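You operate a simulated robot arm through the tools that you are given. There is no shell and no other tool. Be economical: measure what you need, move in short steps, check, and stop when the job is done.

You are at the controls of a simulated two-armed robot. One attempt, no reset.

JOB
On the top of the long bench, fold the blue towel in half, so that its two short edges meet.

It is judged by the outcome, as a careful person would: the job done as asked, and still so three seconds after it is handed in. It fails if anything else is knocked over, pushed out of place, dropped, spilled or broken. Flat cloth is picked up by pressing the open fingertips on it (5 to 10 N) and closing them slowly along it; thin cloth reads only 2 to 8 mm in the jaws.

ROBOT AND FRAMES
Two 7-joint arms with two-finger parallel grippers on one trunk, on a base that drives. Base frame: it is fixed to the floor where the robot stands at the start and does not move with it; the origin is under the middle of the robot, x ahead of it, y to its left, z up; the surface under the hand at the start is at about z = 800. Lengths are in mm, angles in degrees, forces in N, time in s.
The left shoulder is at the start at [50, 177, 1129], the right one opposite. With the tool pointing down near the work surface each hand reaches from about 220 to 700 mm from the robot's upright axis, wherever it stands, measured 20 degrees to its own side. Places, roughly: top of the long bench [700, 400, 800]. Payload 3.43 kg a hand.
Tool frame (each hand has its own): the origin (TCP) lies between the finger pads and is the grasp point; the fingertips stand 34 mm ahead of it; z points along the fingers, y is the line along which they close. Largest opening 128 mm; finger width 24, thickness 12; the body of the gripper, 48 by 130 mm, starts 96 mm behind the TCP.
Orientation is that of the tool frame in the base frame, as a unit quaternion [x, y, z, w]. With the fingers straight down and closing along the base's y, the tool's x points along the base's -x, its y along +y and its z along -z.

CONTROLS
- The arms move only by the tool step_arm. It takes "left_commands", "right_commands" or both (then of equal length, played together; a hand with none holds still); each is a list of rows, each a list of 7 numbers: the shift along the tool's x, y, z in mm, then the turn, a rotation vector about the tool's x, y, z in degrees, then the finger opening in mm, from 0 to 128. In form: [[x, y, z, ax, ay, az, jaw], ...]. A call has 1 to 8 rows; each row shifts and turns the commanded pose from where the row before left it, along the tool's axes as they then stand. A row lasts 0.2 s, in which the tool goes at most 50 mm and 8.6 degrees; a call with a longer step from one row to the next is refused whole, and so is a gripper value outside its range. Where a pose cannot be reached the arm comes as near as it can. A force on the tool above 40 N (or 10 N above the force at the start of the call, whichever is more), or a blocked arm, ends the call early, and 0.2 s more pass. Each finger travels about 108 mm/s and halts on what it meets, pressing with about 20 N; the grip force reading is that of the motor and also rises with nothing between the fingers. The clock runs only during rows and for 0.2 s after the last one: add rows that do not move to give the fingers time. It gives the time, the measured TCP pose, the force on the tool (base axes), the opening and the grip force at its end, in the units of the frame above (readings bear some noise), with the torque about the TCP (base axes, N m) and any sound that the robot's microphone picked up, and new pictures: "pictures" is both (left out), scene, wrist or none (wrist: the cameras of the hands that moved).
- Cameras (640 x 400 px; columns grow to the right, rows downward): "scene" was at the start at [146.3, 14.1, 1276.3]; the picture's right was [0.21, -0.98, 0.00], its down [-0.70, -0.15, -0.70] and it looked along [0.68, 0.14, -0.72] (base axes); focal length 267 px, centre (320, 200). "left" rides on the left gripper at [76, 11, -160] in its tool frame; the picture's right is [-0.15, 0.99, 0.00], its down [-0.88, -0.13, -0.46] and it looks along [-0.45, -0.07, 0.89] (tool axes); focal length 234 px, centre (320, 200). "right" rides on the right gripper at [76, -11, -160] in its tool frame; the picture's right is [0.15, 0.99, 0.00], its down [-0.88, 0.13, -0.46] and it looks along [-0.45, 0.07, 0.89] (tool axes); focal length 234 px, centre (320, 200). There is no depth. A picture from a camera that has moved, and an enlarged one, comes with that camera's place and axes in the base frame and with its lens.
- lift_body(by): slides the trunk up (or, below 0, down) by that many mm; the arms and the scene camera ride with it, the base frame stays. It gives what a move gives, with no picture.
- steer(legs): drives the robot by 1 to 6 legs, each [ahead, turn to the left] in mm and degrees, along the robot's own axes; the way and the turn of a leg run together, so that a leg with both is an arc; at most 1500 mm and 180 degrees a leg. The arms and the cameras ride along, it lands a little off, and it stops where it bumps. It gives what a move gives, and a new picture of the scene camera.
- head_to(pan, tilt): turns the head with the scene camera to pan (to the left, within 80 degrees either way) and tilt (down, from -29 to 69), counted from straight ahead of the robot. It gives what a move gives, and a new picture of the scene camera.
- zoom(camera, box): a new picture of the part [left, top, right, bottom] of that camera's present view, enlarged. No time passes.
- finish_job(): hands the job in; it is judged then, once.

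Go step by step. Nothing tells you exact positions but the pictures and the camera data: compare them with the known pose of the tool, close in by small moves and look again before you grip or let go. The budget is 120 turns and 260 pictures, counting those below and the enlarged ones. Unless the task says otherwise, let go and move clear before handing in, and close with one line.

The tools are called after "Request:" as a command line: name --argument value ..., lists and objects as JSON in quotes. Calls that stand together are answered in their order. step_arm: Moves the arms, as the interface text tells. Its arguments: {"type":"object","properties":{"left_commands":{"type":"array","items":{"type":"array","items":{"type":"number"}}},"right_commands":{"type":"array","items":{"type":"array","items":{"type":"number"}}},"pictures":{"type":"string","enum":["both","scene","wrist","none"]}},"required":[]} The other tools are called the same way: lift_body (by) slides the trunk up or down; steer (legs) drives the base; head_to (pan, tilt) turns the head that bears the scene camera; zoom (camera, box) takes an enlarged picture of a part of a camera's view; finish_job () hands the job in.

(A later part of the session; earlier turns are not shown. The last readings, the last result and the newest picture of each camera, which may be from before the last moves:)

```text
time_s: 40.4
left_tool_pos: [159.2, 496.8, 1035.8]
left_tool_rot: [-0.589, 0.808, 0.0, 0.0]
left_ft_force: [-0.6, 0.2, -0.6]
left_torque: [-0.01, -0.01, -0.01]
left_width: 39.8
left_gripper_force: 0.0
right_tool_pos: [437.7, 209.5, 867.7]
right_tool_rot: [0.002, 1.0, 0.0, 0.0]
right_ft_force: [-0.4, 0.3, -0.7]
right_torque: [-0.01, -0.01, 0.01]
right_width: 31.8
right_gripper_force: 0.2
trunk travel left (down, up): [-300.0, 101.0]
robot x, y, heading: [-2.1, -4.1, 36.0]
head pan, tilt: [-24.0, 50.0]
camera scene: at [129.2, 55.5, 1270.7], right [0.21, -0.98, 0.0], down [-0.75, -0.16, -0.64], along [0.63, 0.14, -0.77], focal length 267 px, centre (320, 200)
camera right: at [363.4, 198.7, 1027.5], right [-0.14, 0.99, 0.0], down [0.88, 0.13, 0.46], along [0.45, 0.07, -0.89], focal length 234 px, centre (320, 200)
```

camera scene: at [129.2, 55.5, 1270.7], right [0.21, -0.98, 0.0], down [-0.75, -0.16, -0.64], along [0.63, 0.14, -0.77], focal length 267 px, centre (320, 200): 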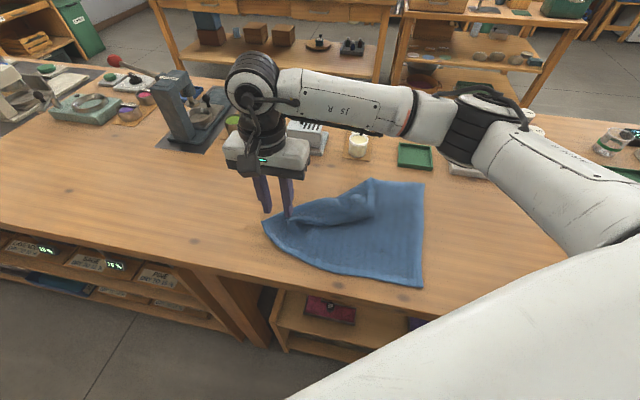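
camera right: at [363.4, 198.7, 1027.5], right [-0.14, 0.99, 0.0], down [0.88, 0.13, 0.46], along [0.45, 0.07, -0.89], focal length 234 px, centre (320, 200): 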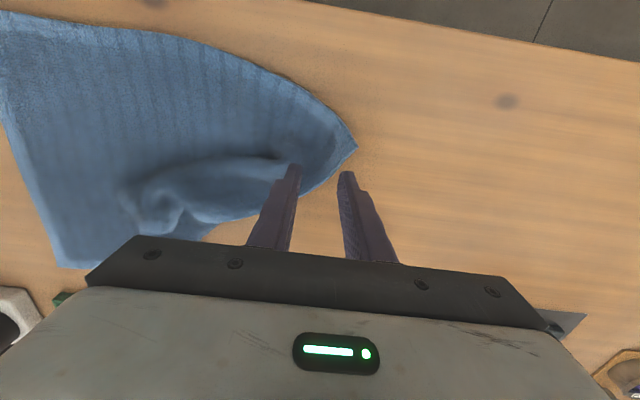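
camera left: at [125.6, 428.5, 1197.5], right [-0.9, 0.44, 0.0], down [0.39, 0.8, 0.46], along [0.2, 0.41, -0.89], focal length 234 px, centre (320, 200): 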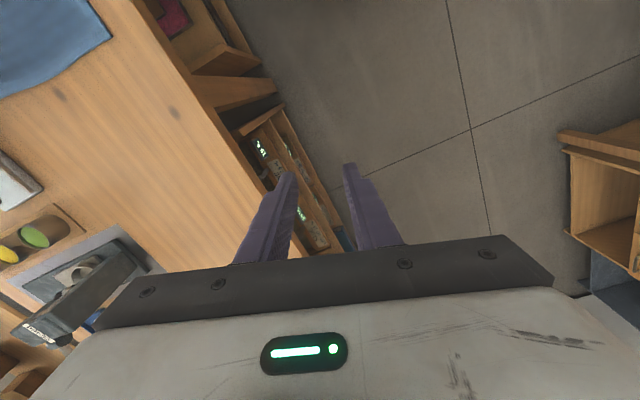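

Request:
step_arm --right_commands '[[14, 2, 15, 0, 0, 0, 30], [0, 0, 10, 0, 0, 0, 30], [0, 0, 4, 0, 0, 0, 30], [0, 0, 2, 0, 0, 0, 30], [0, 0, 0, 0, 0, 0, 30]]' --pictures "wrist"

```text
time_s: 41.6
left_tool_pos: [159.3, 497.3, 1037.4]
left_tool_rot: [-0.59, 0.808, 0.0, 0.001]
left_ft_force: [0.2, 0.1, 0.4]
left_torque: [-0.03, -0.01, 0.0]
left_width: 39.8
left_gripper_force: 0.1
right_tool_pos: [422.5, 211.2, 839.4]
right_tool_rot: [0.001, 1.0, 0.001, 0.002]
right_ft_force: [-0.8, 0.2, 10.5]
right_torque: [-0.2, 0.02, -0.01]
right_width: 30.1
right_gripper_force: 0.7
trunk travel left (down, up): [-300.0, 101.0]
robot x, y, heading: [0.1, -0.7, 36.1]
head pan, tilt: [-24.0, 50.0]
camera right: at [347.4, 200.6, 999.1], right [-0.14, 0.99, 0.0], down [0.88, 0.13, 0.46], along [0.45, 0.07, -0.89], focal length 234 px, centre (320, 200)
```

right: 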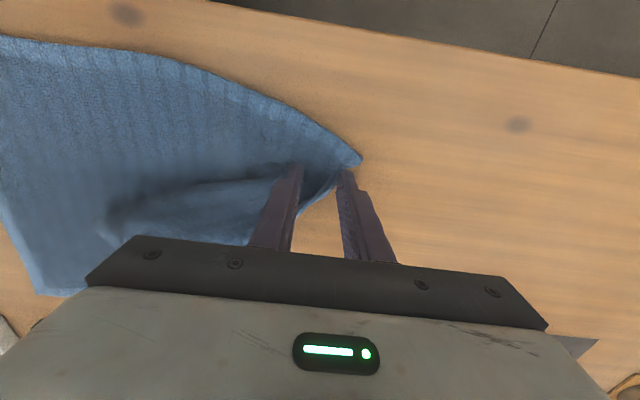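

One finger sits on the doubled ridge, so I'll lift slightly, shift toward the near edge and press again.

Request:
step_arm --right_commands '[[0, 0, -8, 0, 0, 0, 30], [12, 2, 0, 0, 0, 0, 28], [0, 0, 6, 0, 0, 0, 28], [0, 0, 2, 0, 0, 0, 28], [0, 0, 2, 0, 0, 0, 28], [0, 0, 0, 0, 0, 0, 28]]' --pictures "wrist"

```text
time_s: 43.0
left_tool_pos: [159.7, 495.4, 1038.3]
left_tool_rot: [-0.59, 0.807, 0.0, 0.002]
left_ft_force: [0.7, 0.6, -0.3]
left_torque: [-0.01, -0.01, 0.02]
left_width: 39.7
left_gripper_force: 0.2
right_tool_pos: [409.9, 213.5, 837.7]
right_tool_rot: [0.002, 1.0, 0.002, 0.003]
right_ft_force: [0.9, -0.6, 19.7]
right_torque: [-0.36, -0.09, -0.02]
right_width: 28.8
right_gripper_force: 0.1
trunk travel left (down, up): [-300.0, 101.0]
robot x, y, heading: [-1.0, 1.8, 36.6]
head pan, tilt: [-24.0, 50.0]
camera right: at [335.3, 201.8, 998.0], right [-0.14, 0.99, 0.0], down [0.88, 0.13, 0.46], along [0.45, 0.07, -0.89], focal length 234 px, centre (320, 200)
```

right: 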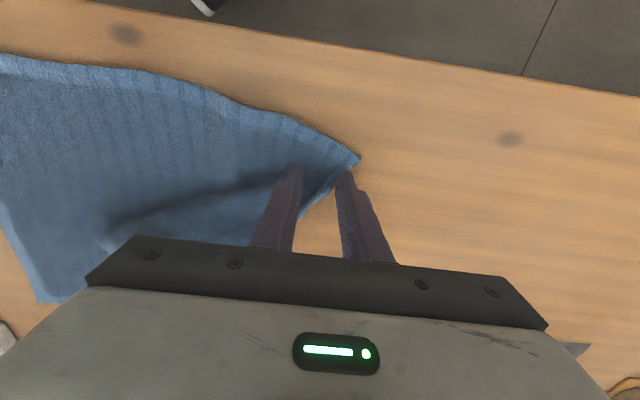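

Request:
step_arm --right_commands '[[0, 0, -25, 0, 0, 0, 28], [8, 0, 0, 0, 0, 8.3, 28], [8, 1, 0, 0, 0, 8.3, 28], [0, 0, 0, 0, 0, 0, 28]]' --pictures "wrist"

```text
time_s: 44.0
left_tool_pos: [159.5, 495.8, 1037.7]
left_tool_rot: [-0.589, 0.808, 0.001, 0.001]
left_ft_force: [-0.2, -0.2, -0.4]
left_torque: [-0.02, 0.01, -0.01]
left_width: 39.6
left_gripper_force: 0.0
right_tool_pos: [396.0, 216.2, 862.8]
right_tool_rot: [0.145, 0.989, 0.001, 0.0]
right_ft_force: [0.2, -0.5, -0.1]
right_torque: [0.01, 0.01, 0.01]
right_width: 27.9
right_gripper_force: 0.1
trunk travel left (down, up): [-300.0, 101.0]
robot x, y, heading: [1.1, 3.3, 36.4]
head pan, tilt: [-24.0, 50.0]
camera right: at [320.7, 226.9, 1021.6], right [0.15, 0.99, 0.0], down [0.88, -0.13, 0.46], along [0.45, -0.07, -0.89], focal length 234 px, centre (320, 200)
```

right: 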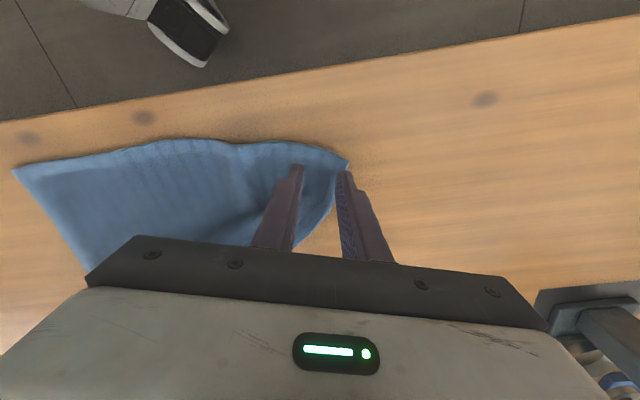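

Request:
step_arm --right_commands '[[-2, -7, 15, 0, 0, 0, 28], [0, 0, 6, 0, 0, 0, 28], [0, 0, 2, 0, 0, 0, 28], [0, 0, 0, 0, 0, 0, 28]]' --pictures "none"

```text
time_s: 45.0
left_tool_pos: [159.9, 495.0, 1038.6]
left_tool_rot: [-0.59, 0.807, 0.0, 0.0]
left_ft_force: [-0.6, -0.2, 0.0]
left_torque: [0.0, 0.02, -0.01]
left_width: 39.9
left_gripper_force: 0.0
right_tool_pos: [395.4, 208.1, 838.5]
right_tool_rot: [0.145, 0.989, 0.002, 0.0]
right_ft_force: [-0.4, -1.1, 5.0]
right_torque: [0.04, -0.04, -0.01]
right_width: 27.8
right_gripper_force: 0.0
trunk travel left (down, up): [-300.0, 101.0]
robot x, y, heading: [-1.2, -0.8, 36.4]
head pan, tilt: [-24.0, 50.0]
```

Request:
step_arm --right_commands '[[0, 0, 1.5, 0, 0, 0, 26], [0, 0, 0, 0, 0, 0, 22], [0, 0, 0, 0, 0, 0, 18], [0, 0, 0, 0, 0, 0, 14], [0, 0, 0, 0, 0, 0, 10], [0, 0, 0, 0, 0, 0, 6], [0, 0, 0, 0, 0, 0, 2], [0, 0, 0, 0, 0, 0, 0]]' --pictures "wrist"

```text
time_s: 46.8
left_tool_pos: [159.8, 495.0, 1037.3]
left_tool_rot: [-0.591, 0.807, -0.001, 0.001]
left_ft_force: [0.1, -0.3, -0.3]
left_torque: [-0.03, -0.01, -0.01]
left_width: 40.0
left_gripper_force: 0.1
right_tool_pos: [394.3, 208.3, 838.3]
right_tool_rot: [0.145, 0.989, 0.002, 0.0]
right_ft_force: [1.1, 4.2, 17.5]
right_torque: [0.24, -0.08, 0.01]
right_width: 4.9
right_gripper_force: 20.2
trunk travel left (down, up): [-300.0, 101.0]
robot x, y, heading: [-0.5, -2.1, 36.3]
head pan, tilt: [-24.0, 50.0]
camera right: at [319.8, 219.5, 997.5], right [0.14, 0.99, 0.0], down [0.88, -0.13, 0.46], along [0.45, -0.06, -0.89], focal length 234 px, centre (320, 200)
```

right: 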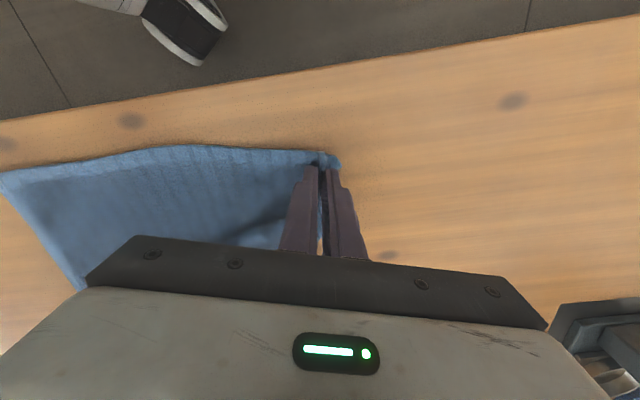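

D is gripped with 4.9 mm in the jaws. I'll lift it and carry it half way toward C.

Request:
step_arm --right_commands '[[0, -5, -35, 0, 0, 0, 0], [-4, -20, -35, 0, 0, 0, 0], [-6, -32, -25, 0, 0, 0, 0], [-6, -35, -15, 0, 0, 0, 0], [-6, -36, -5, 0, 0, 0, 0], [0, 0, 0, 0, 0, 0, 0]]'

```text
time_s: 48.2
left_tool_pos: [160.8, 497.2, 1036.7]
left_tool_rot: [-0.59, 0.807, 0.0, 0.0]
left_ft_force: [0.7, -0.1, 1.2]
left_torque: [0.0, -0.03, 0.01]
left_width: 39.9
left_gripper_force: 0.1
right_tool_pos: [379.7, 79.1, 951.0]
right_tool_rot: [0.145, 0.989, -0.001, 0.0]
right_ft_force: [-0.3, -0.2, -0.8]
right_torque: [0.02, 0.04, 0.02]
right_width: 4.6
right_gripper_force: 19.4
trunk travel left (down, up): [-300.0, 101.0]
robot x, y, heading: [-1.3, -0.2, 36.0]
head pan, tilt: [-24.0, 50.0]
camera scene: at [129.3, 55.2, 1270.7], right [0.21, -0.98, 0.0], down [-0.75, -0.16, -0.64], along [0.63, 0.14, -0.77], focal length 267 px, centre (320, 200)
camera right: at [305.8, 89.8, 1111.0], right [0.14, 0.99, 0.0], down [0.88, -0.13, 0.46], along [0.45, -0.07, -0.89], focal length 234 px, centre (320, 200)
```

scene: 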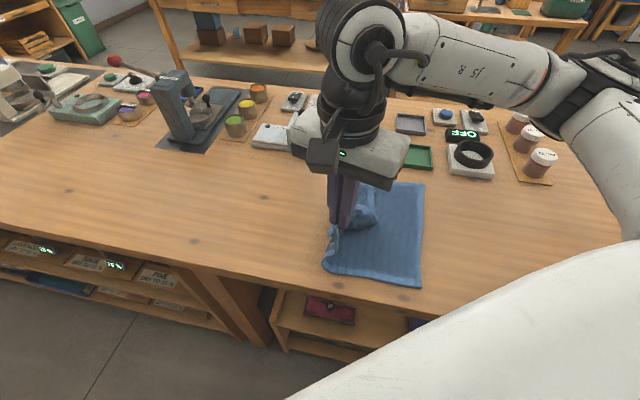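
right: 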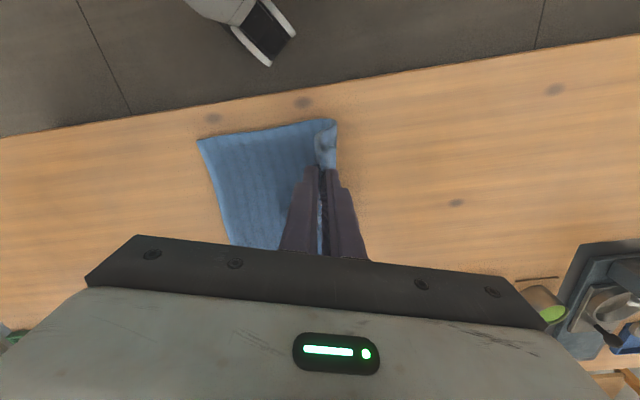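

The cloth is following well and C is at (353,-81). I'll carry D over to C and lower it.

Request:
step_arm --right_commands '[[-4, -36, 0, 0, 0, 0, 0], [-5, -36, 12, 0, 0, 0, 0], [-5, -32, 25, 0, 0, 0, 0], [-5, -20, 30, 0, 0, 0, 0], [-2, -8, 20, 0, 0, 0, 0], [0, 0, 0, 0, 0, 0, 0]]'

```text
time_s: 49.6
left_tool_pos: [160.0, 495.6, 1036.8]
left_tool_rot: [-0.59, 0.807, 0.0, 0.001]
left_ft_force: [-0.6, -0.5, 0.0]
left_torque: [-0.02, 0.02, 0.0]
left_width: 40.1
left_gripper_force: 0.1
right_tool_pos: [374.6, -45.4, 864.7]
right_tool_rot: [0.145, 0.989, -0.001, -0.001]
right_ft_force: [0.2, 0.4, -1.3]
right_torque: [-0.01, -0.01, -0.01]
right_width: 4.4
right_gripper_force: 19.9
right hand out of reach, approached as far as the arm can: row 4, 5
trunk travel left (down, up): [-300.0, 101.0]
robot x, y, heading: [-1.8, -0.8, 36.2]
head pan, tilt: [-24.0, 50.0]
camera scene: at [129.3, 55.0, 1270.7], right [0.21, -0.98, 0.0], down [-0.75, -0.16, -0.64], along [0.63, 0.14, -0.77], focal length 267 px, centre (320, 200)
camera right: at [299.1, -34.3, 1025.3], right [0.14, 0.99, 0.0], down [0.88, -0.13, 0.45], along [0.45, -0.07, -0.89], focal length 234 px, centre (320, 200)
```

scene: 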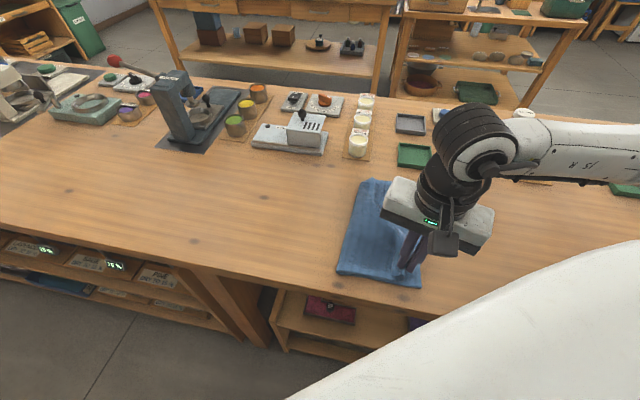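
right: 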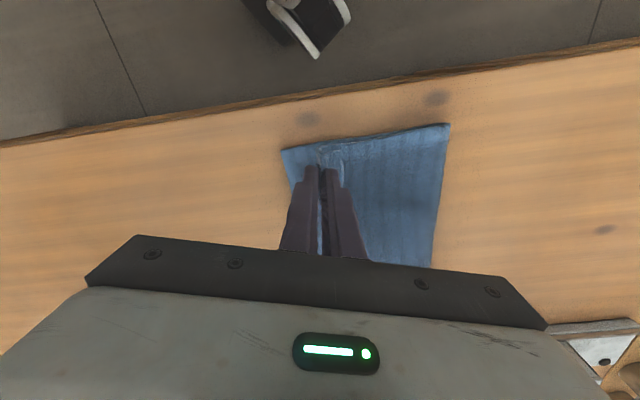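

The arm's inner reach limits it here. I'll back the hand off a little and turn the base to the right, which carries it the rest of the way.

Request:
step_arm --right_commands '[[8, 20, -35, 0, 0, 0, 0], [12, 27, -10, 0, 0, 0, 0], [12, 27, 0, 0, 0, 0, 0], [0, 0, 0, 0, 0, 0, 0]]' --pictures "none"

Request:
steer --legs '[[0, -14]]'

```text
time_s: 50.6
left_tool_pos: [159.9, 495.6, 1037.5]
left_tool_rot: [-0.59, 0.808, 0.0, 0.0]
left_ft_force: [-0.2, -0.5, 0.0]
left_torque: [0.01, 0.0, 0.03]
left_width: 40.1
left_gripper_force: 0.1
right_tool_pos: [362.4, 34.4, 909.8]
right_tool_rot: [0.145, 0.989, 0.0, 0.0]
right_ft_force: [0.1, 0.6, -0.5]
right_torque: [-0.01, -0.03, 0.01]
right_width: 4.6
right_gripper_force: 19.5
trunk travel left (down, up): [-300.0, 101.0]
robot x, y, heading: [-2.4, 0.1, 36.2]
head pan, tilt: [-24.0, 50.0]
```

```text
time_s: 51.8
left_tool_pos: [277.2, 440.9, 1037.4]
left_tool_rot: [-0.484, 0.875, 0.0, 0.0]
left_ft_force: [0.4, 0.2, -0.1]
left_torque: [0.01, 0.01, 0.02]
left_width: 39.8
left_gripper_force: 0.1
right_tool_pos: [360.0, -57.2, 909.2]
right_tool_rot: [0.267, 0.964, 0.001, 0.0]
right_ft_force: [-0.4, -1.4, -0.9]
right_torque: [0.01, 0.01, 0.06]
right_width: 4.4
right_gripper_force: 20.4
trunk travel left (down, up): [-300.0, 101.0]
robot x, y, heading: [0.6, -1.2, 22.0]
head pan, tilt: [-24.0, 50.0]
camera scene: at [139.6, 20.4, 1270.7], right [-0.04, -1.0, 0.0], down [-0.77, 0.03, -0.64], along [0.64, -0.02, -0.77], focal length 267 px, centre (320, 200)
```

scene: 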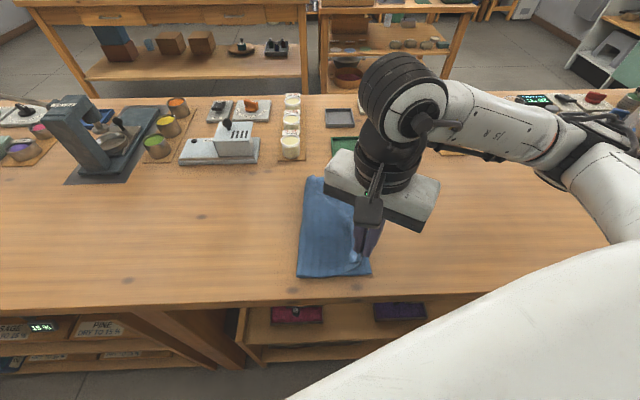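

Request:
step_arm --right_commands '[[0, 0, 5, 0, 0, -7.75, 0], [0, 0, 10, 0, 0, -7.75, 0], [0, 0, 10, 0, 0, -7.75, 0], [0, 0, 10, 0, 0, -7.75, 0], [0, 0, 15, 0, 0, 0, 0], [0, 0, 10, 0, 0, 0, 0], [0, 0, 0, 0, 0, 0, 0]]'

```text
time_s: 53.4
left_tool_pos: [277.6, 441.0, 1038.0]
left_tool_rot: [-0.485, 0.874, 0.0, 0.0]
left_ft_force: [-0.8, -0.8, 0.7]
left_torque: [0.03, 0.02, 0.02]
left_width: 40.3
left_gripper_force: 0.1
right_tool_pos: [359.4, -55.6, 849.5]
right_tool_rot: [-0.001, 1.0, 0.0, 0.0]
right_ft_force: [0.5, -0.6, 1.6]
right_torque: [0.01, -0.01, -0.11]
right_width: 4.3
right_gripper_force: 19.6
trunk travel left (down, up): [-300.0, 101.0]
robot x, y, heading: [-1.0, 1.7, 22.0]
head pan, tilt: [-24.0, 50.0]
camera scene: at [139.3, 20.7, 1270.7], right [-0.04, -1.0, 0.0], down [-0.77, 0.03, -0.64], along [0.64, -0.02, -0.77], focal length 267 px, centre (320, 200)
camera right: at [284.5, -67.4, 1009.3], right [-0.15, 0.99, 0.0], down [0.88, 0.13, 0.46], along [0.45, 0.07, -0.89], focal length 234 px, centre (320, 200)
```

scene: 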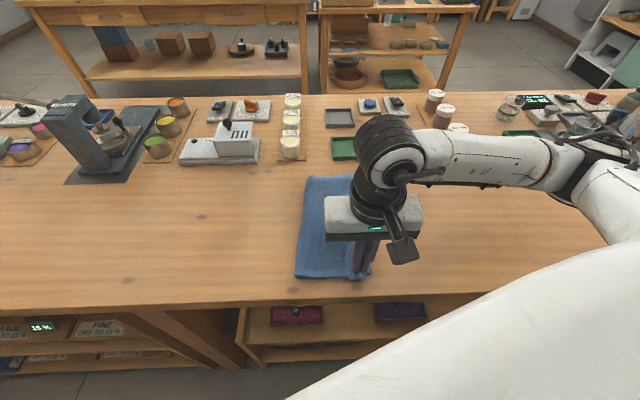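
right: 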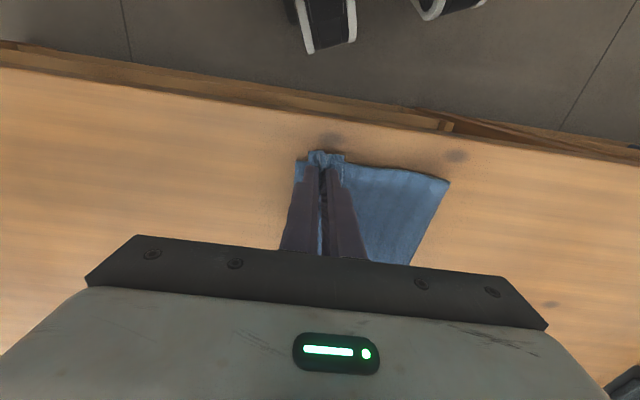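

Request:
step_arm --right_commands '[[-4, 0, 5, 0, 0, 0, 0], [0, 0, 0, 0, 0, 0, 8], [0, 0, 0, 0, 0, 0, 16], [0, 0, 0, 0, 0, 0, 24], [0, 0, -15, 0, 0, 0, 26], [0, 0, -40, 0, 0, 0, 26], [0, 0, -45, 0, 0, 0, 26], [0, 0, -45, 0, 0, 0, 26]]' --pictures "wrist"

Request:
step_arm --right_commands '[[-20, -40, 0, 0, 0, 0, 26], [-20, -40, 0, 0, 0, 0, 26], [-20, -40, 0, 0, 0, 0, 26], [-20, -40, 0, 0, 0, 0, 26]]'

```text
time_s: 55.2
left_tool_pos: [277.6, 442.0, 1037.5]
left_tool_rot: [-0.485, 0.875, -0.001, 0.001]
left_ft_force: [0.1, 0.3, -0.3]
left_torque: [-0.01, 0.03, 0.05]
left_width: 40.0
left_gripper_force: 0.1
right_tool_pos: [364.7, -55.7, 990.4]
right_tool_rot: [-0.001, 1.0, -0.001, -0.001]
right_ft_force: [-0.2, 0.4, 0.0]
right_torque: [-0.02, 0.01, -0.01]
right_width: 26.0
right_gripper_force: 0.0
trunk travel left (down, up): [-300.0, 101.0]
robot x, y, heading: [-1.8, 1.6, 22.0]
head pan, tilt: [-24.0, 50.0]
camera right: at [289.6, -66.9, 1150.6], right [-0.15, 0.99, 0.0], down [0.88, 0.13, 0.46], along [0.45, 0.07, -0.89], focal length 234 px, centre (320, 200)
```

right: 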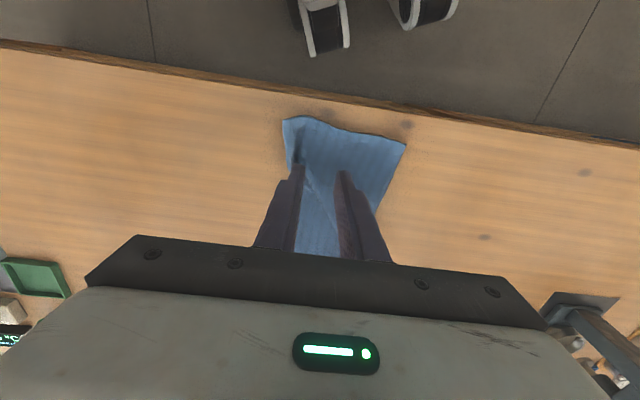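

```text
time_s: 56.2
left_tool_pos: [277.6, 441.0, 1036.6]
left_tool_rot: [-0.485, 0.875, 0.0, 0.001]
left_ft_force: [-0.2, -0.2, 0.2]
left_torque: [0.02, -0.02, -0.01]
left_width: 40.0
left_gripper_force: 0.0
right_tool_pos: [445.6, -217.1, 993.1]
right_tool_rot: [-0.001, 1.0, 0.0, -0.001]
right_ft_force: [-0.4, -0.9, -0.3]
right_torque: [0.01, 0.0, 0.01]
right_width: 26.4
right_gripper_force: 0.1
trunk travel left (down, up): [-300.0, 101.0]
robot x, y, heading: [0.8, -2.2, 22.1]
head pan, tilt: [-24.0, 50.0]
camera scene: at [139.3, 20.4, 1270.7], right [-0.04, -1.0, 0.0], down [-0.77, 0.03, -0.64], along [0.64, -0.02, -0.77], focal length 267 px, centre (320, 200)
camera right: at [369.3, -228.6, 1153.1], right [-0.15, 0.99, 0.0], down [0.88, 0.13, 0.46], along [0.45, 0.07, -0.89], focal length 234 px, centre (320, 200)
```

scene: 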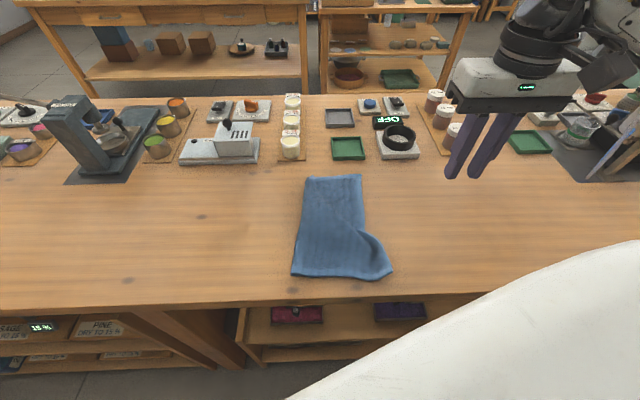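
right: 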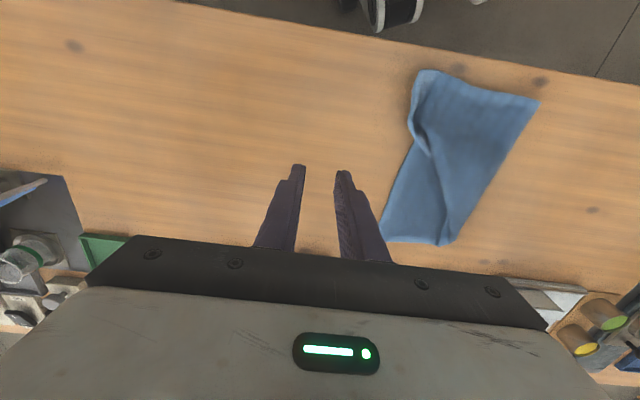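

Request:
zoom --camera "scene" --box '[260, 160, 420, 290]'

Request:
zoom --camera "right" --box '[360, 50, 560, 260]'

```text
3.08 times, centred on (340, 225) of scene
camera zoom: at [139.3, 20.4, 1270.7], right [-0.04, -1.0, 0.0], down [-0.77, 0.03, -0.64], along [0.64, -0.02, -0.77], focal length 821 px, centre (258, 123)
```

zoom: 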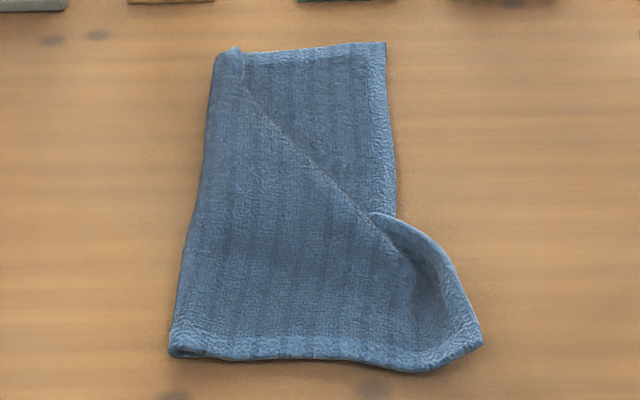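

```text
1.90 times, centred on (460, 155) of right
camera zoom: at [369.3, -228.6, 1153.1], right [-0.15, 0.99, 0.0], down [0.88, 0.13, 0.46], along [0.45, 0.07, -0.89], focal length 446 px, centre (53, 286)
```

zoom: 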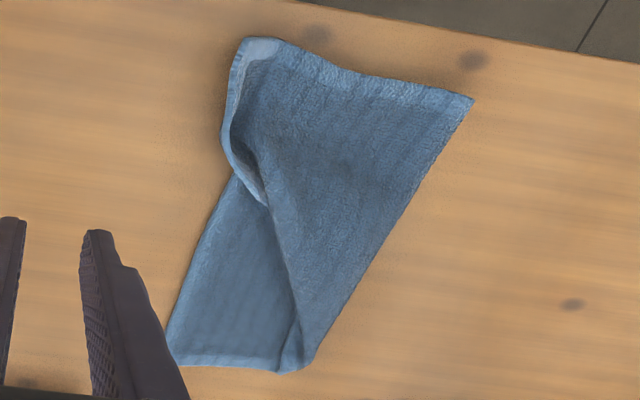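

D landed nicely and sprang open, but corner A is tucked under the top layer along the diagonal. I'll grip the top layer at the bend near (440,-50), close to the middle of that edge, and lift high so A swings free.

Request:
step_arm --right_commands '[[1, 42, 15, 0, 0, 0, 30], [1, 42, 25, 0, 0, 0, 30], [2, 42, 30, 0, 0, 0, 30], [1, 41, 30, 0, 0, 0, 30], [0, 0, 20, 0, 0, 0, 30], [0, 0, 0, 0, 0, 0, 30]]' --pictures "wrist"

```text
refused: row 3 steps farther than a row can; nothing moved
```

Request:
step_arm --right_commands '[[1, 34, 20, 0, 0, 0, 30], [1, 34, 25, 0, 0, 0, 30], [1, 34, 25, 0, 0, 0, 30], [1, 34, 25, 0, 0, 0, 30], [1, 31, 25, 0, 0, 0, 30], [0, 0, 0, 0, 0, 0, 30]]' --pictures "wrist"

```text
time_s: 57.6
left_tool_pos: [278.3, 440.8, 1036.6]
left_tool_rot: [-0.484, 0.875, 0.0, 0.0]
left_ft_force: [-0.2, 0.4, 0.0]
left_torque: [-0.02, 0.0, 0.02]
left_width: 40.1
left_gripper_force: 0.0
right_tool_pos: [439.5, -48.0, 869.3]
right_tool_rot: [0.0, 1.0, 0.0, -0.001]
right_ft_force: [-0.4, 0.6, -0.1]
right_torque: [0.0, 0.02, -0.01]
right_width: 29.7
right_gripper_force: 0.0
trunk travel left (down, up): [-300.0, 101.0]
robot x, y, heading: [-6.4, -1.0, 21.9]
head pan, tilt: [-24.0, 50.0]
camera right: at [364.9, -58.7, 1029.2], right [-0.15, 0.99, 0.0], down [0.88, 0.13, 0.46], along [0.45, 0.07, -0.89], focal length 234 px, centre (320, 200)
```

right: 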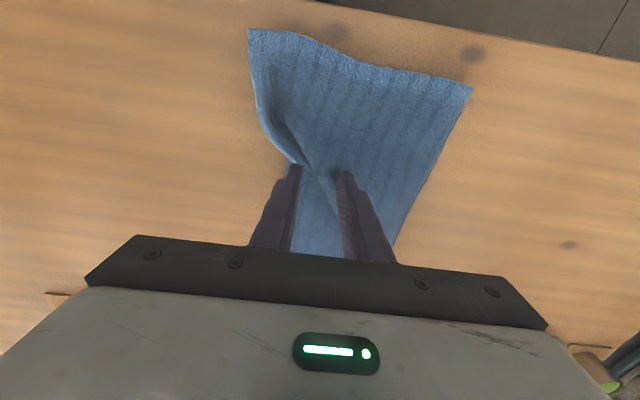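

The hem bulges up at the bend. I'll turn the jaws across that ridge and centre over it.

Request:
step_arm --right_commands '[[14, -10, 0, 0, 0, -7.6, 44], [15, -12, 0, 0, 0, -7.6, 44], [0, 0, 0, 0, 0, -7.6, 44], [0, 0, 0, 0, 0, -7.6, 44], [0, 0, 0, 0, 0, -7.6, 44], [0, 0, 8, 0, 0, 0, 44], [0, 0, 0, 0, 0, 0, 44]]' --pictures "wrist"

```text
time_s: 59.2
left_tool_pos: [277.1, 441.7, 1036.7]
left_tool_rot: [-0.485, 0.874, 0.0, -0.001]
left_ft_force: [-0.4, 0.9, -0.5]
left_torque: [-0.01, 0.03, 0.04]
left_width: 40.1
left_gripper_force: 0.0
right_tool_pos: [410.9, -72.1, 862.0]
right_tool_rot: [-0.326, 0.945, 0.0, 0.001]
right_ft_force: [0.1, -0.3, 0.3]
right_torque: [0.03, -0.02, 0.02]
right_width: 44.1
right_gripper_force: 0.1
trunk travel left (down, up): [-300.0, 101.0]
robot x, y, heading: [-3.7, -0.7, 21.8]
head pan, tilt: [-24.0, 50.0]
camera right: at [359.2, -128.4, 1022.0], right [-0.73, 0.69, 0.0], down [0.61, 0.65, 0.46], along [0.31, 0.33, -0.89], focal length 234 px, centre (320, 200)
```

right: 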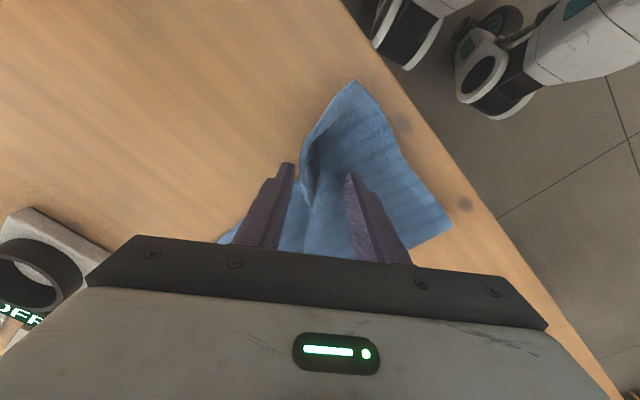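

Request:
step_arm --right_commands '[[0, 0, 12, 0, 0, 0, 44], [0, 0, 8, 0, 0, 0, 44], [0, 0, 1, 0, 0, 0, 36], [0, 0, 0, 0, 0, 0, 28], [0, 0, 0, 0, 0, 0, 20], [0, 0, 0, 0, 0, 0, 12], [0, 0, 0, 0, 0, 0, 4], [0, 0, 0, 0, 0, 0, 0]]' --pictures "wrist"

```text
time_s: 61.0
left_tool_pos: [276.8, 442.3, 1038.6]
left_tool_rot: [-0.485, 0.875, -0.001, 0.0]
left_ft_force: [-0.3, -0.6, -0.2]
left_torque: [0.02, -0.03, 0.02]
left_width: 40.0
left_gripper_force: 0.0
right_tool_pos: [411.0, -72.6, 840.5]
right_tool_rot: [-0.327, 0.945, -0.001, 0.0]
right_ft_force: [-0.8, 0.9, 6.3]
right_torque: [0.1, 0.02, -0.01]
right_width: 7.8
right_gripper_force: 20.5
trunk travel left (down, up): [-300.0, 101.0]
robot x, y, heading: [2.0, -1.0, 22.0]
head pan, tilt: [-24.0, 50.0]
camera right: at [359.5, -128.3, 1001.0], right [-0.73, 0.69, 0.0], down [0.61, 0.65, 0.46], along [0.31, 0.33, -0.89], focal length 234 px, centre (320, 200)
```

right: 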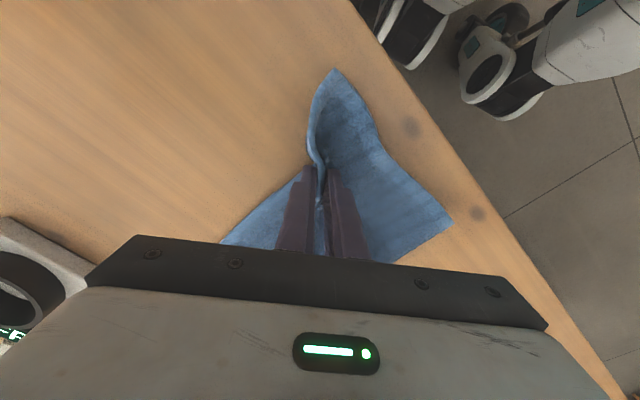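

Request:
step_arm --right_commands '[[0, 0, -30, 0, 0, 0, 0], [-10, 7, -35, 0, 0, 0, 0], [-14, 9, -35, 0, 0, 0, 0], [-14, 9, -35, 0, 0, 0, 0], [-14, 9, -25, 0, 0, 0, 0], [0, 0, 0, 0, 0, 0, 0]]'

```text
time_s: 62.4
left_tool_pos: [277.0, 441.1, 1037.4]
left_tool_rot: [-0.485, 0.875, 0.0, 0.0]
left_ft_force: [-0.6, 1.2, -0.2]
left_torque: [0.0, -0.01, 0.0]
left_width: 40.0
left_gripper_force: 0.1
right_tool_pos: [432.9, -15.4, 1000.5]
right_tool_rot: [-0.327, 0.945, 0.0, 0.0]
right_ft_force: [-0.4, 0.9, -0.7]
right_torque: [-0.01, 0.02, 0.04]
right_width: 7.3
right_gripper_force: 20.0
trunk travel left (down, up): [-300.0, 101.0]
robot x, y, heading: [-2.2, -1.5, 21.9]
head pan, tilt: [-24.0, 50.0]
camera scene: at [139.4, 20.6, 1270.7], right [-0.04, -1.0, 0.0], down [-0.77, 0.03, -0.64], along [0.64, -0.02, -0.77], focal length 267 px, centre (320, 200)
camera right: at [382.2, -70.9, 1160.5], right [-0.73, 0.69, 0.0], down [0.61, 0.65, 0.46], along [0.31, 0.33, -0.89], focal length 234 px, centre (320, 200)
```

scene: 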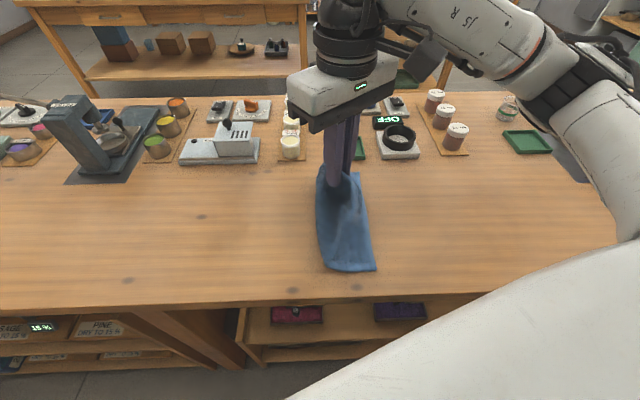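
right: 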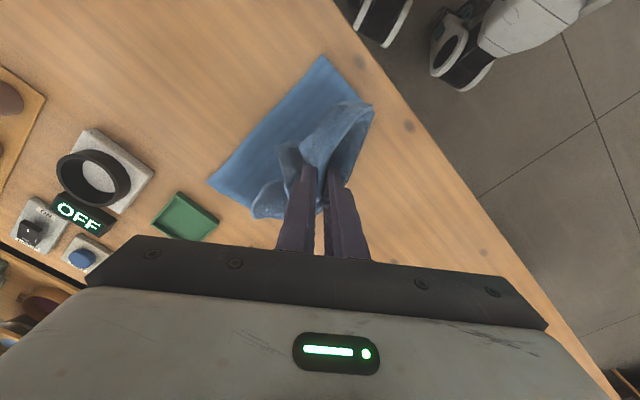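

Request:
zoom --camera "right" --box '[190, 40, 400, 230]'

Request:
zoom --camera "scene" --box '[280, 150, 410, 290]'

```text
2.11 times, centred on (295, 135) of right
camera zoom: at [382.2, -70.9, 1160.5], right [-0.73, 0.69, 0.0], down [0.61, 0.65, 0.46], along [0.31, 0.33, -0.89], focal length 493 px, centre (373, 337)
```

zoom: 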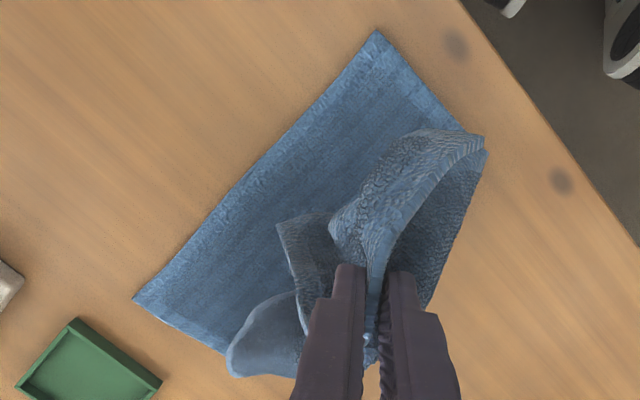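

```text
2.86 times, centred on (345, 220) of scene
camera zoom: at [139.4, 20.6, 1270.7], right [-0.04, -1.0, 0.0], down [-0.77, 0.03, -0.64], along [0.64, -0.02, -0.77], focal length 762 px, centre (249, 143)
```

zoom: 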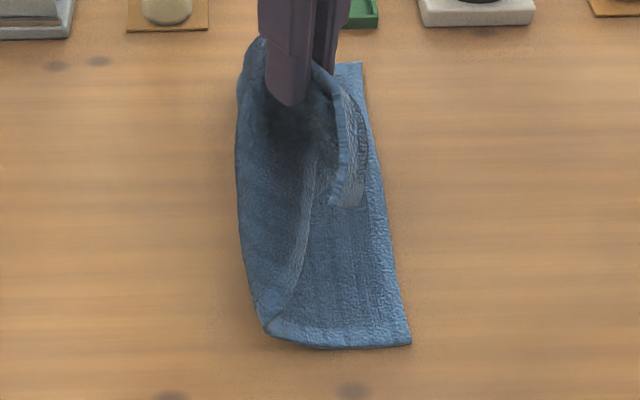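

A corner has come free on the B/C side. I'll carry higher and farther forward and turn the grip so the hem runs along x, then look again.

Request:
step_arm --right_commands '[[-8, -25, -15, 0, 0, 0, 0], [-8, -25, -10, 0, 0, 0, 0], [-8, -26, -5, 0, 0, 0, 0], [0, 0, 0, 0, 0, 7.6, 0], [0, 0, 0, 0, 0, 7.6, 0], [0, 0, 0, 0, 0, 7.6, 0], [0, 0, 0, 0, 0, 7.6, 0], [0, 0, 0, 0, 0, 7.6, 0]]'

Request:
zoom --camera "right" --box '[200, 60, 440, 250]'

Request:
zoom --camera "scene" --box '[280, 140, 410, 290]'

```text
time_s: 64.2
left_tool_pos: [276.7, 440.9, 1036.7]
left_tool_rot: [-0.485, 0.875, -0.001, 0.0]
left_ft_force: [-0.3, 0.0, -0.3]
left_torque: [0.0, -0.03, -0.02]
left_width: 39.7
left_gripper_force: 0.1
right_tool_pos: [497.8, -58.8, 1031.1]
right_tool_rot: [0.001, 1.0, 0.001, -0.001]
right_ft_force: [0.4, -0.3, 0.3]
right_torque: [-0.03, 0.04, 0.11]
right_width: 7.2
right_gripper_force: 19.6
trunk travel left (down, up): [-300.0, 101.0]
robot x, y, heading: [-1.8, 2.7, 22.1]
head pan, tilt: [-24.0, 50.0]
camera scene: at [139.4, 20.7, 1270.7], right [-0.04, -1.0, 0.0], down [-0.77, 0.03, -0.64], along [0.64, -0.02, -0.77], focal length 267 px, centre (320, 200)
camera right: at [423.0, -70.3, 1190.6], right [-0.15, 0.99, 0.0], down [0.88, 0.13, 0.46], along [0.45, 0.07, -0.89], focal length 234 px, centre (320, 200)
```

scene: 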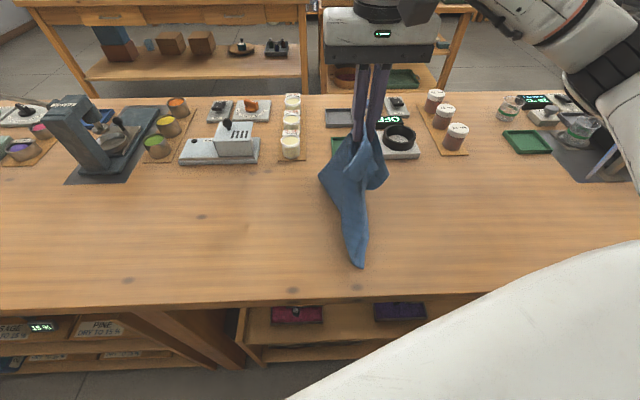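
right: 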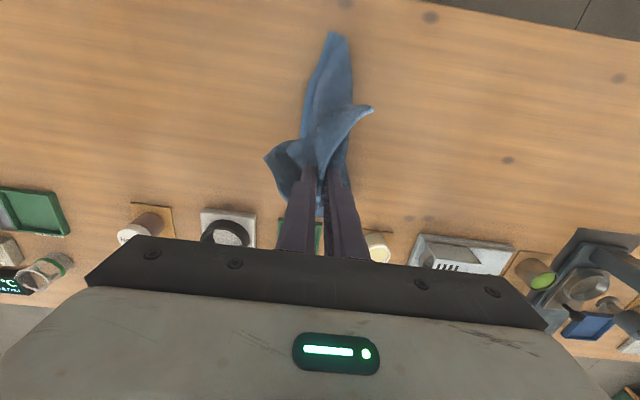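

```text
2.11 times, centred on (320, 155) of right
camera zoom: at [423.0, -70.3, 1190.6], right [-0.15, 0.99, 0.0], down [0.88, 0.13, 0.46], along [0.45, 0.07, -0.89], focal length 493 px, centre (320, 295)
```

zoom: 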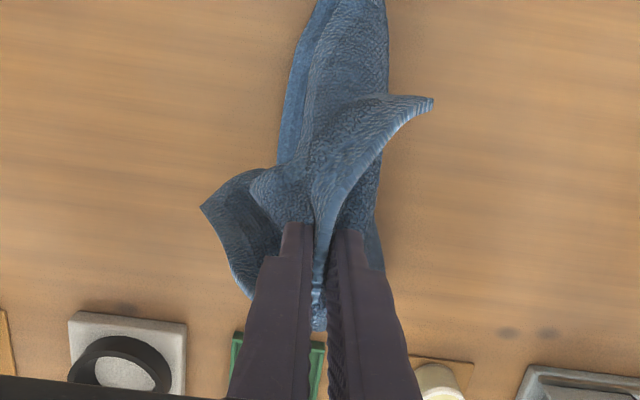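

```text
2.67 times, centred on (345, 215) of scene
camera zoom: at [139.4, 20.7, 1270.7], right [-0.04, -1.0, 0.0], down [-0.77, 0.03, -0.64], along [0.64, -0.02, -0.77], focal length 712 px, centre (253, 160)
```

zoom: 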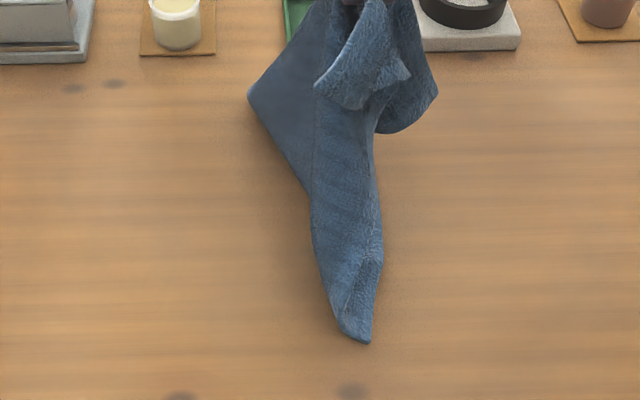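

Nearly the whole towel has come up, because both layers were caught. I'll lay it back down stretched away from the corner still on the bench, let go and look.

Request:
step_arm --right_commands '[[-10, 0, 35, 0, 0, 0, 0], [-10, 0, 35, 0, 0, 0, 0], [-10, 0, 35, 0, 0, 0, 0], [-10, 0, 35, 0, 0, 0, 0], [-10, 0, 35, 0, 0, 0, 0], [0, 0, 0, 0, 0, 0, 0], [0, 0, 0, 0, 0, 0, 30], [0, 0, 0, 0, 0, 0, 60]]' --pictures "none"

Request:
step_arm --right_commands '[[0, 0, -40, 0, 0, 0, 60], [0, 0, -45, 0, 0, 0, 40], [0, -30, -35, 0, 0, 0, 30], [0, -45, 0, 0, 0, 0, 30], [0, -45, 0, 0, 0, 0, 30], [0, -45, 0, 0, 0, 0, 30], [0, -45, 0, 0, 0, 0, 30]]'

Request:
zoom --camera "scene" --box '[250, 140, 450, 290]'

```text
time_s: 66.0
left_tool_pos: [275.7, 440.3, 1037.9]
left_tool_rot: [-0.485, 0.874, 0.0, 0.001]
left_ft_force: [0.2, 0.0, 0.0]
left_torque: [0.01, -0.01, -0.03]
left_width: 39.9
left_gripper_force: 0.1
right_tool_pos: [547.1, -60.7, 854.6]
right_tool_rot: [0.0, 1.0, 0.0, 0.0]
right_ft_force: [1.7, -2.9, 11.1]
right_torque: [0.24, -0.08, -0.05]
right_width: 58.3
right_gripper_force: 0.2
trunk travel left (down, up): [-300.0, 101.0]
robot x, y, heading: [1.7, 1.4, 22.0]
head pan, tilt: [-24.0, 50.0]
```

```text
time_s: 67.6
left_tool_pos: [276.1, 440.9, 1038.6]
left_tool_rot: [-0.485, 0.875, 0.001, 0.001]
left_ft_force: [0.4, -0.5, -0.6]
left_torque: [0.0, -0.03, 0.02]
left_width: 40.0
left_gripper_force: 0.1
right_tool_pos: [548.9, -271.3, 976.6]
right_tool_rot: [-0.001, 1.0, -0.001, 0.0]
right_ft_force: [0.1, -0.7, -0.2]
right_torque: [0.03, 0.01, 0.0]
right_width: 30.3
right_gripper_force: 0.0
trunk travel left (down, up): [-300.0, 101.0]
robot x, y, heading: [-0.7, 0.1, 21.9]
head pan, tilt: [-24.0, 50.0]
camera scene: at [139.2, 20.2, 1270.7], right [-0.04, -1.0, 0.0], down [-0.77, 0.03, -0.64], along [0.64, -0.02, -0.77], focal length 267 px, centre (320, 200)
camera right: at [472.3, -282.8, 1135.6], right [-0.15, 0.99, 0.0], down [0.88, 0.13, 0.46], along [0.45, 0.07, -0.89], focal length 234 px, centre (320, 200)
```

scene: 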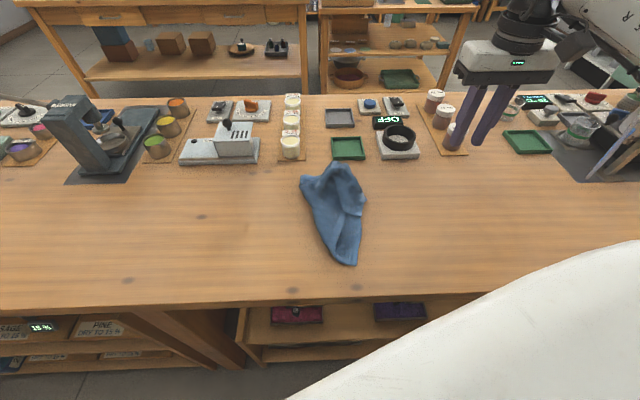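
right: 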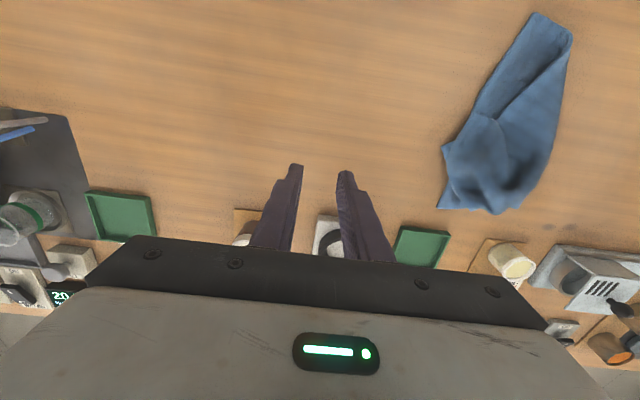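

```text
2.67 times, centred on (350, 215) of scene
camera zoom: at [139.2, 20.2, 1270.7], right [-0.04, -1.0, 0.0], down [-0.77, 0.03, -0.64], along [0.64, -0.02, -0.77], focal length 712 px, centre (240, 160)
```

zoom: 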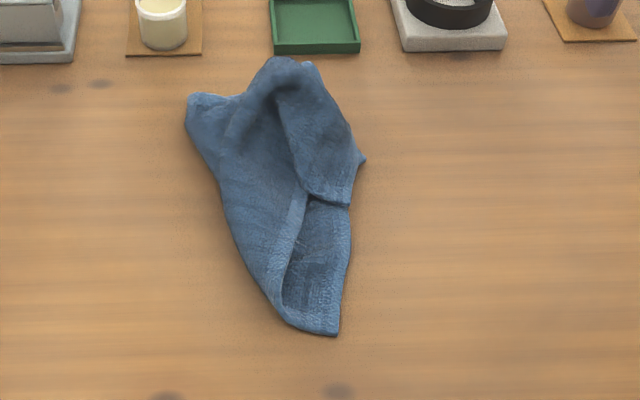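

The towel is now loosely bundled. I'll unfold it from the top, starting with the free corner on its right side near (495,-70). First I'll move the hand over it.

Request:
step_arm --right_commands '[[8, 34, 18, 0, 0, 0, 30], [8, 34, 18, 0, 0, 0, 30], [8, 34, 18, 0, 0, 0, 28], [8, 34, 18, 0, 0, 0, 26], [8, 34, 18, 0, 0, 0, 26], [8, 30, 15, 0, 0, 0, 26], [0, 0, 0, 0, 0, 0, 26]]' --pictures "wrist"

Request:
zoom --camera "right" --box '[200, 20, 460, 240]'

```text
time_s: 69.2
left_tool_pos: [277.3, 442.1, 1037.5]
left_tool_rot: [-0.485, 0.875, -0.001, 0.0]
left_ft_force: [0.2, -1.0, 0.1]
left_torque: [-0.02, -0.03, 0.02]
left_width: 39.4
left_gripper_force: 0.1
right_tool_pos: [499.0, -66.6, 870.8]
right_tool_rot: [0.0, 1.0, 0.001, 0.0]
right_ft_force: [-0.4, 0.3, 0.2]
right_torque: [0.01, 0.01, 0.0]
right_width: 26.2
right_gripper_force: 0.0
trunk travel left (down, up): [-300.0, 101.0]
robot x, y, heading: [-2.6, -0.8, 21.9]
head pan, tilt: [-24.0, 50.0]
camera right: at [423.9, -78.1, 1030.6], right [-0.15, 0.99, 0.0], down [0.88, 0.13, 0.46], along [0.45, 0.07, -0.89], focal length 234 px, centre (320, 200)
```

right: 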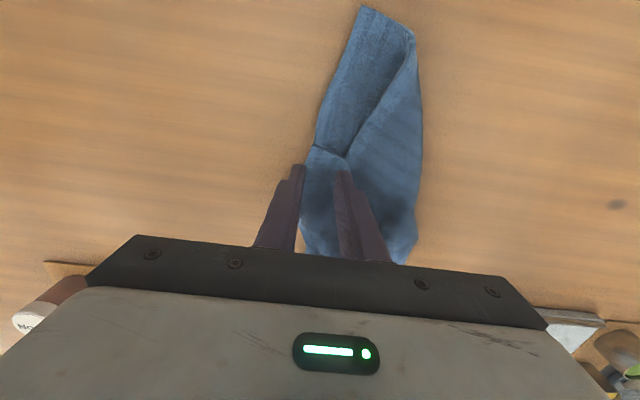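

```text
1.82 times, centred on (330, 130) of right
camera zoom: at [423.9, -78.1, 1030.6], right [-0.15, 0.99, 0.0], down [0.88, 0.13, 0.46], along [0.45, 0.07, -0.89], focal length 426 px, centre (302, 327)
```

zoom: 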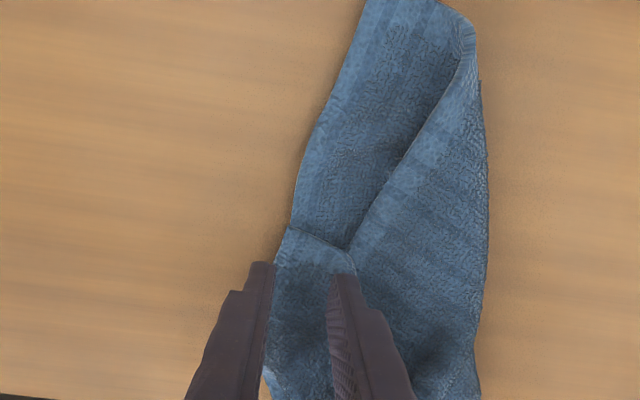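

Request:
step_arm --right_commands '[[4, 5, 15, 0, 0, 0, 26], [0, 0, 8, 0, 0, 0, 26], [0, 0, 3, 0, 0, 0, 26], [0, 0, 0, 0, 0, 0, 26]]' --pictures "none"

```text
time_s: 70.2
left_tool_pos: [277.6, 441.7, 1037.1]
left_tool_rot: [-0.485, 0.874, -0.001, -0.001]
left_ft_force: [-0.1, -0.5, 0.4]
left_torque: [-0.02, 0.01, 0.01]
left_width: 40.1
left_gripper_force: 0.0
right_tool_pos: [495.8, -63.6, 845.9]
right_tool_rot: [0.0, 1.0, 0.0, -0.001]
right_ft_force: [0.0, 0.6, 2.9]
right_torque: [0.11, -0.06, 0.01]
right_width: 26.2
right_gripper_force: 0.2
trunk travel left (down, up): [-300.0, 101.0]
robot x, y, heading: [-1.1, -1.3, 22.0]
head pan, tilt: [-24.0, 50.0]
```

Request:
step_arm --right_commands '[[0, 0, 1, 0, 0, 0, 23], [0, 0, 0, 0, 0, 0, 20], [0, 0, 0, 0, 0, 0, 16], [0, 0, 0, 0, 0, 0, 12], [0, 0, 0, 0, 0, 0, 8], [0, 0, 0, 0, 0, 0, 4], [0, 0, 0, 0, 0, 0, 0], [0, 0, -25, 0, 0, 0, 0]]' --pictures "wrist"

Request:
zoom --camera "right" --box '[200, 20, 460, 240]'

```text
time_s: 72.0
left_tool_pos: [277.1, 441.9, 1036.8]
left_tool_rot: [-0.485, 0.875, -0.001, -0.001]
left_ft_force: [0.0, 0.6, 0.7]
left_torque: [-0.02, -0.01, -0.02]
left_width: 40.2
left_gripper_force: 0.1
right_tool_pos: [494.1, -64.1, 869.0]
right_tool_rot: [-0.001, 1.0, 0.0, 0.0]
right_ft_force: [0.2, 0.4, -0.5]
right_torque: [0.0, -0.02, 0.04]
right_width: 3.7
right_gripper_force: 19.8
trunk travel left (down, up): [-300.0, 101.0]
robot x, y, heading: [-0.5, -0.4, 21.7]
head pan, tilt: [-24.0, 50.0]
camera right: at [419.4, -75.1, 1028.6], right [-0.15, 0.99, 0.0], down [0.88, 0.13, 0.46], along [0.45, 0.07, -0.89], focal length 234 px, centre (320, 200)
```

right: 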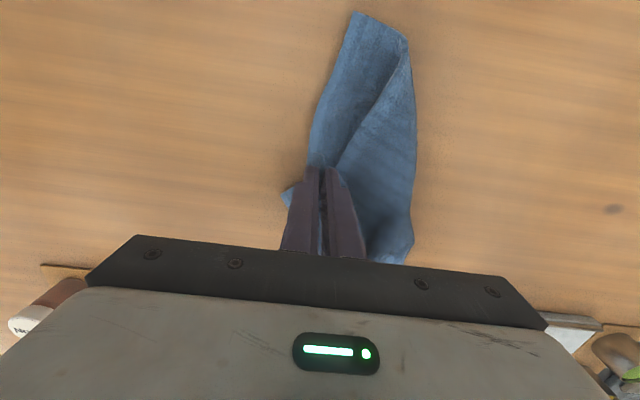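

```text
1.82 times, centred on (330, 130) of right
camera zoom: at [419.4, -75.1, 1028.6], right [-0.15, 0.99, 0.0], down [0.88, 0.13, 0.46], along [0.45, 0.07, -0.89], focal length 426 px, centre (302, 327)
```

zoom: 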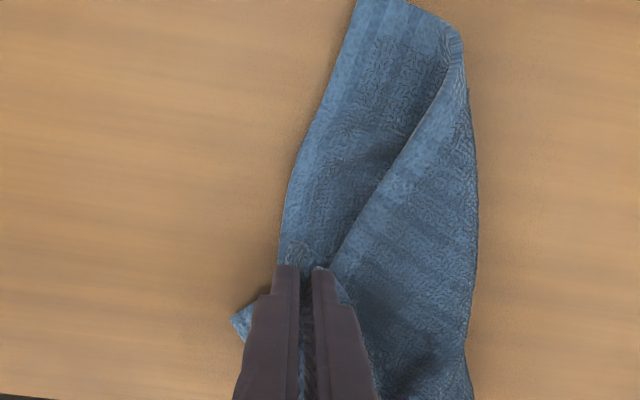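

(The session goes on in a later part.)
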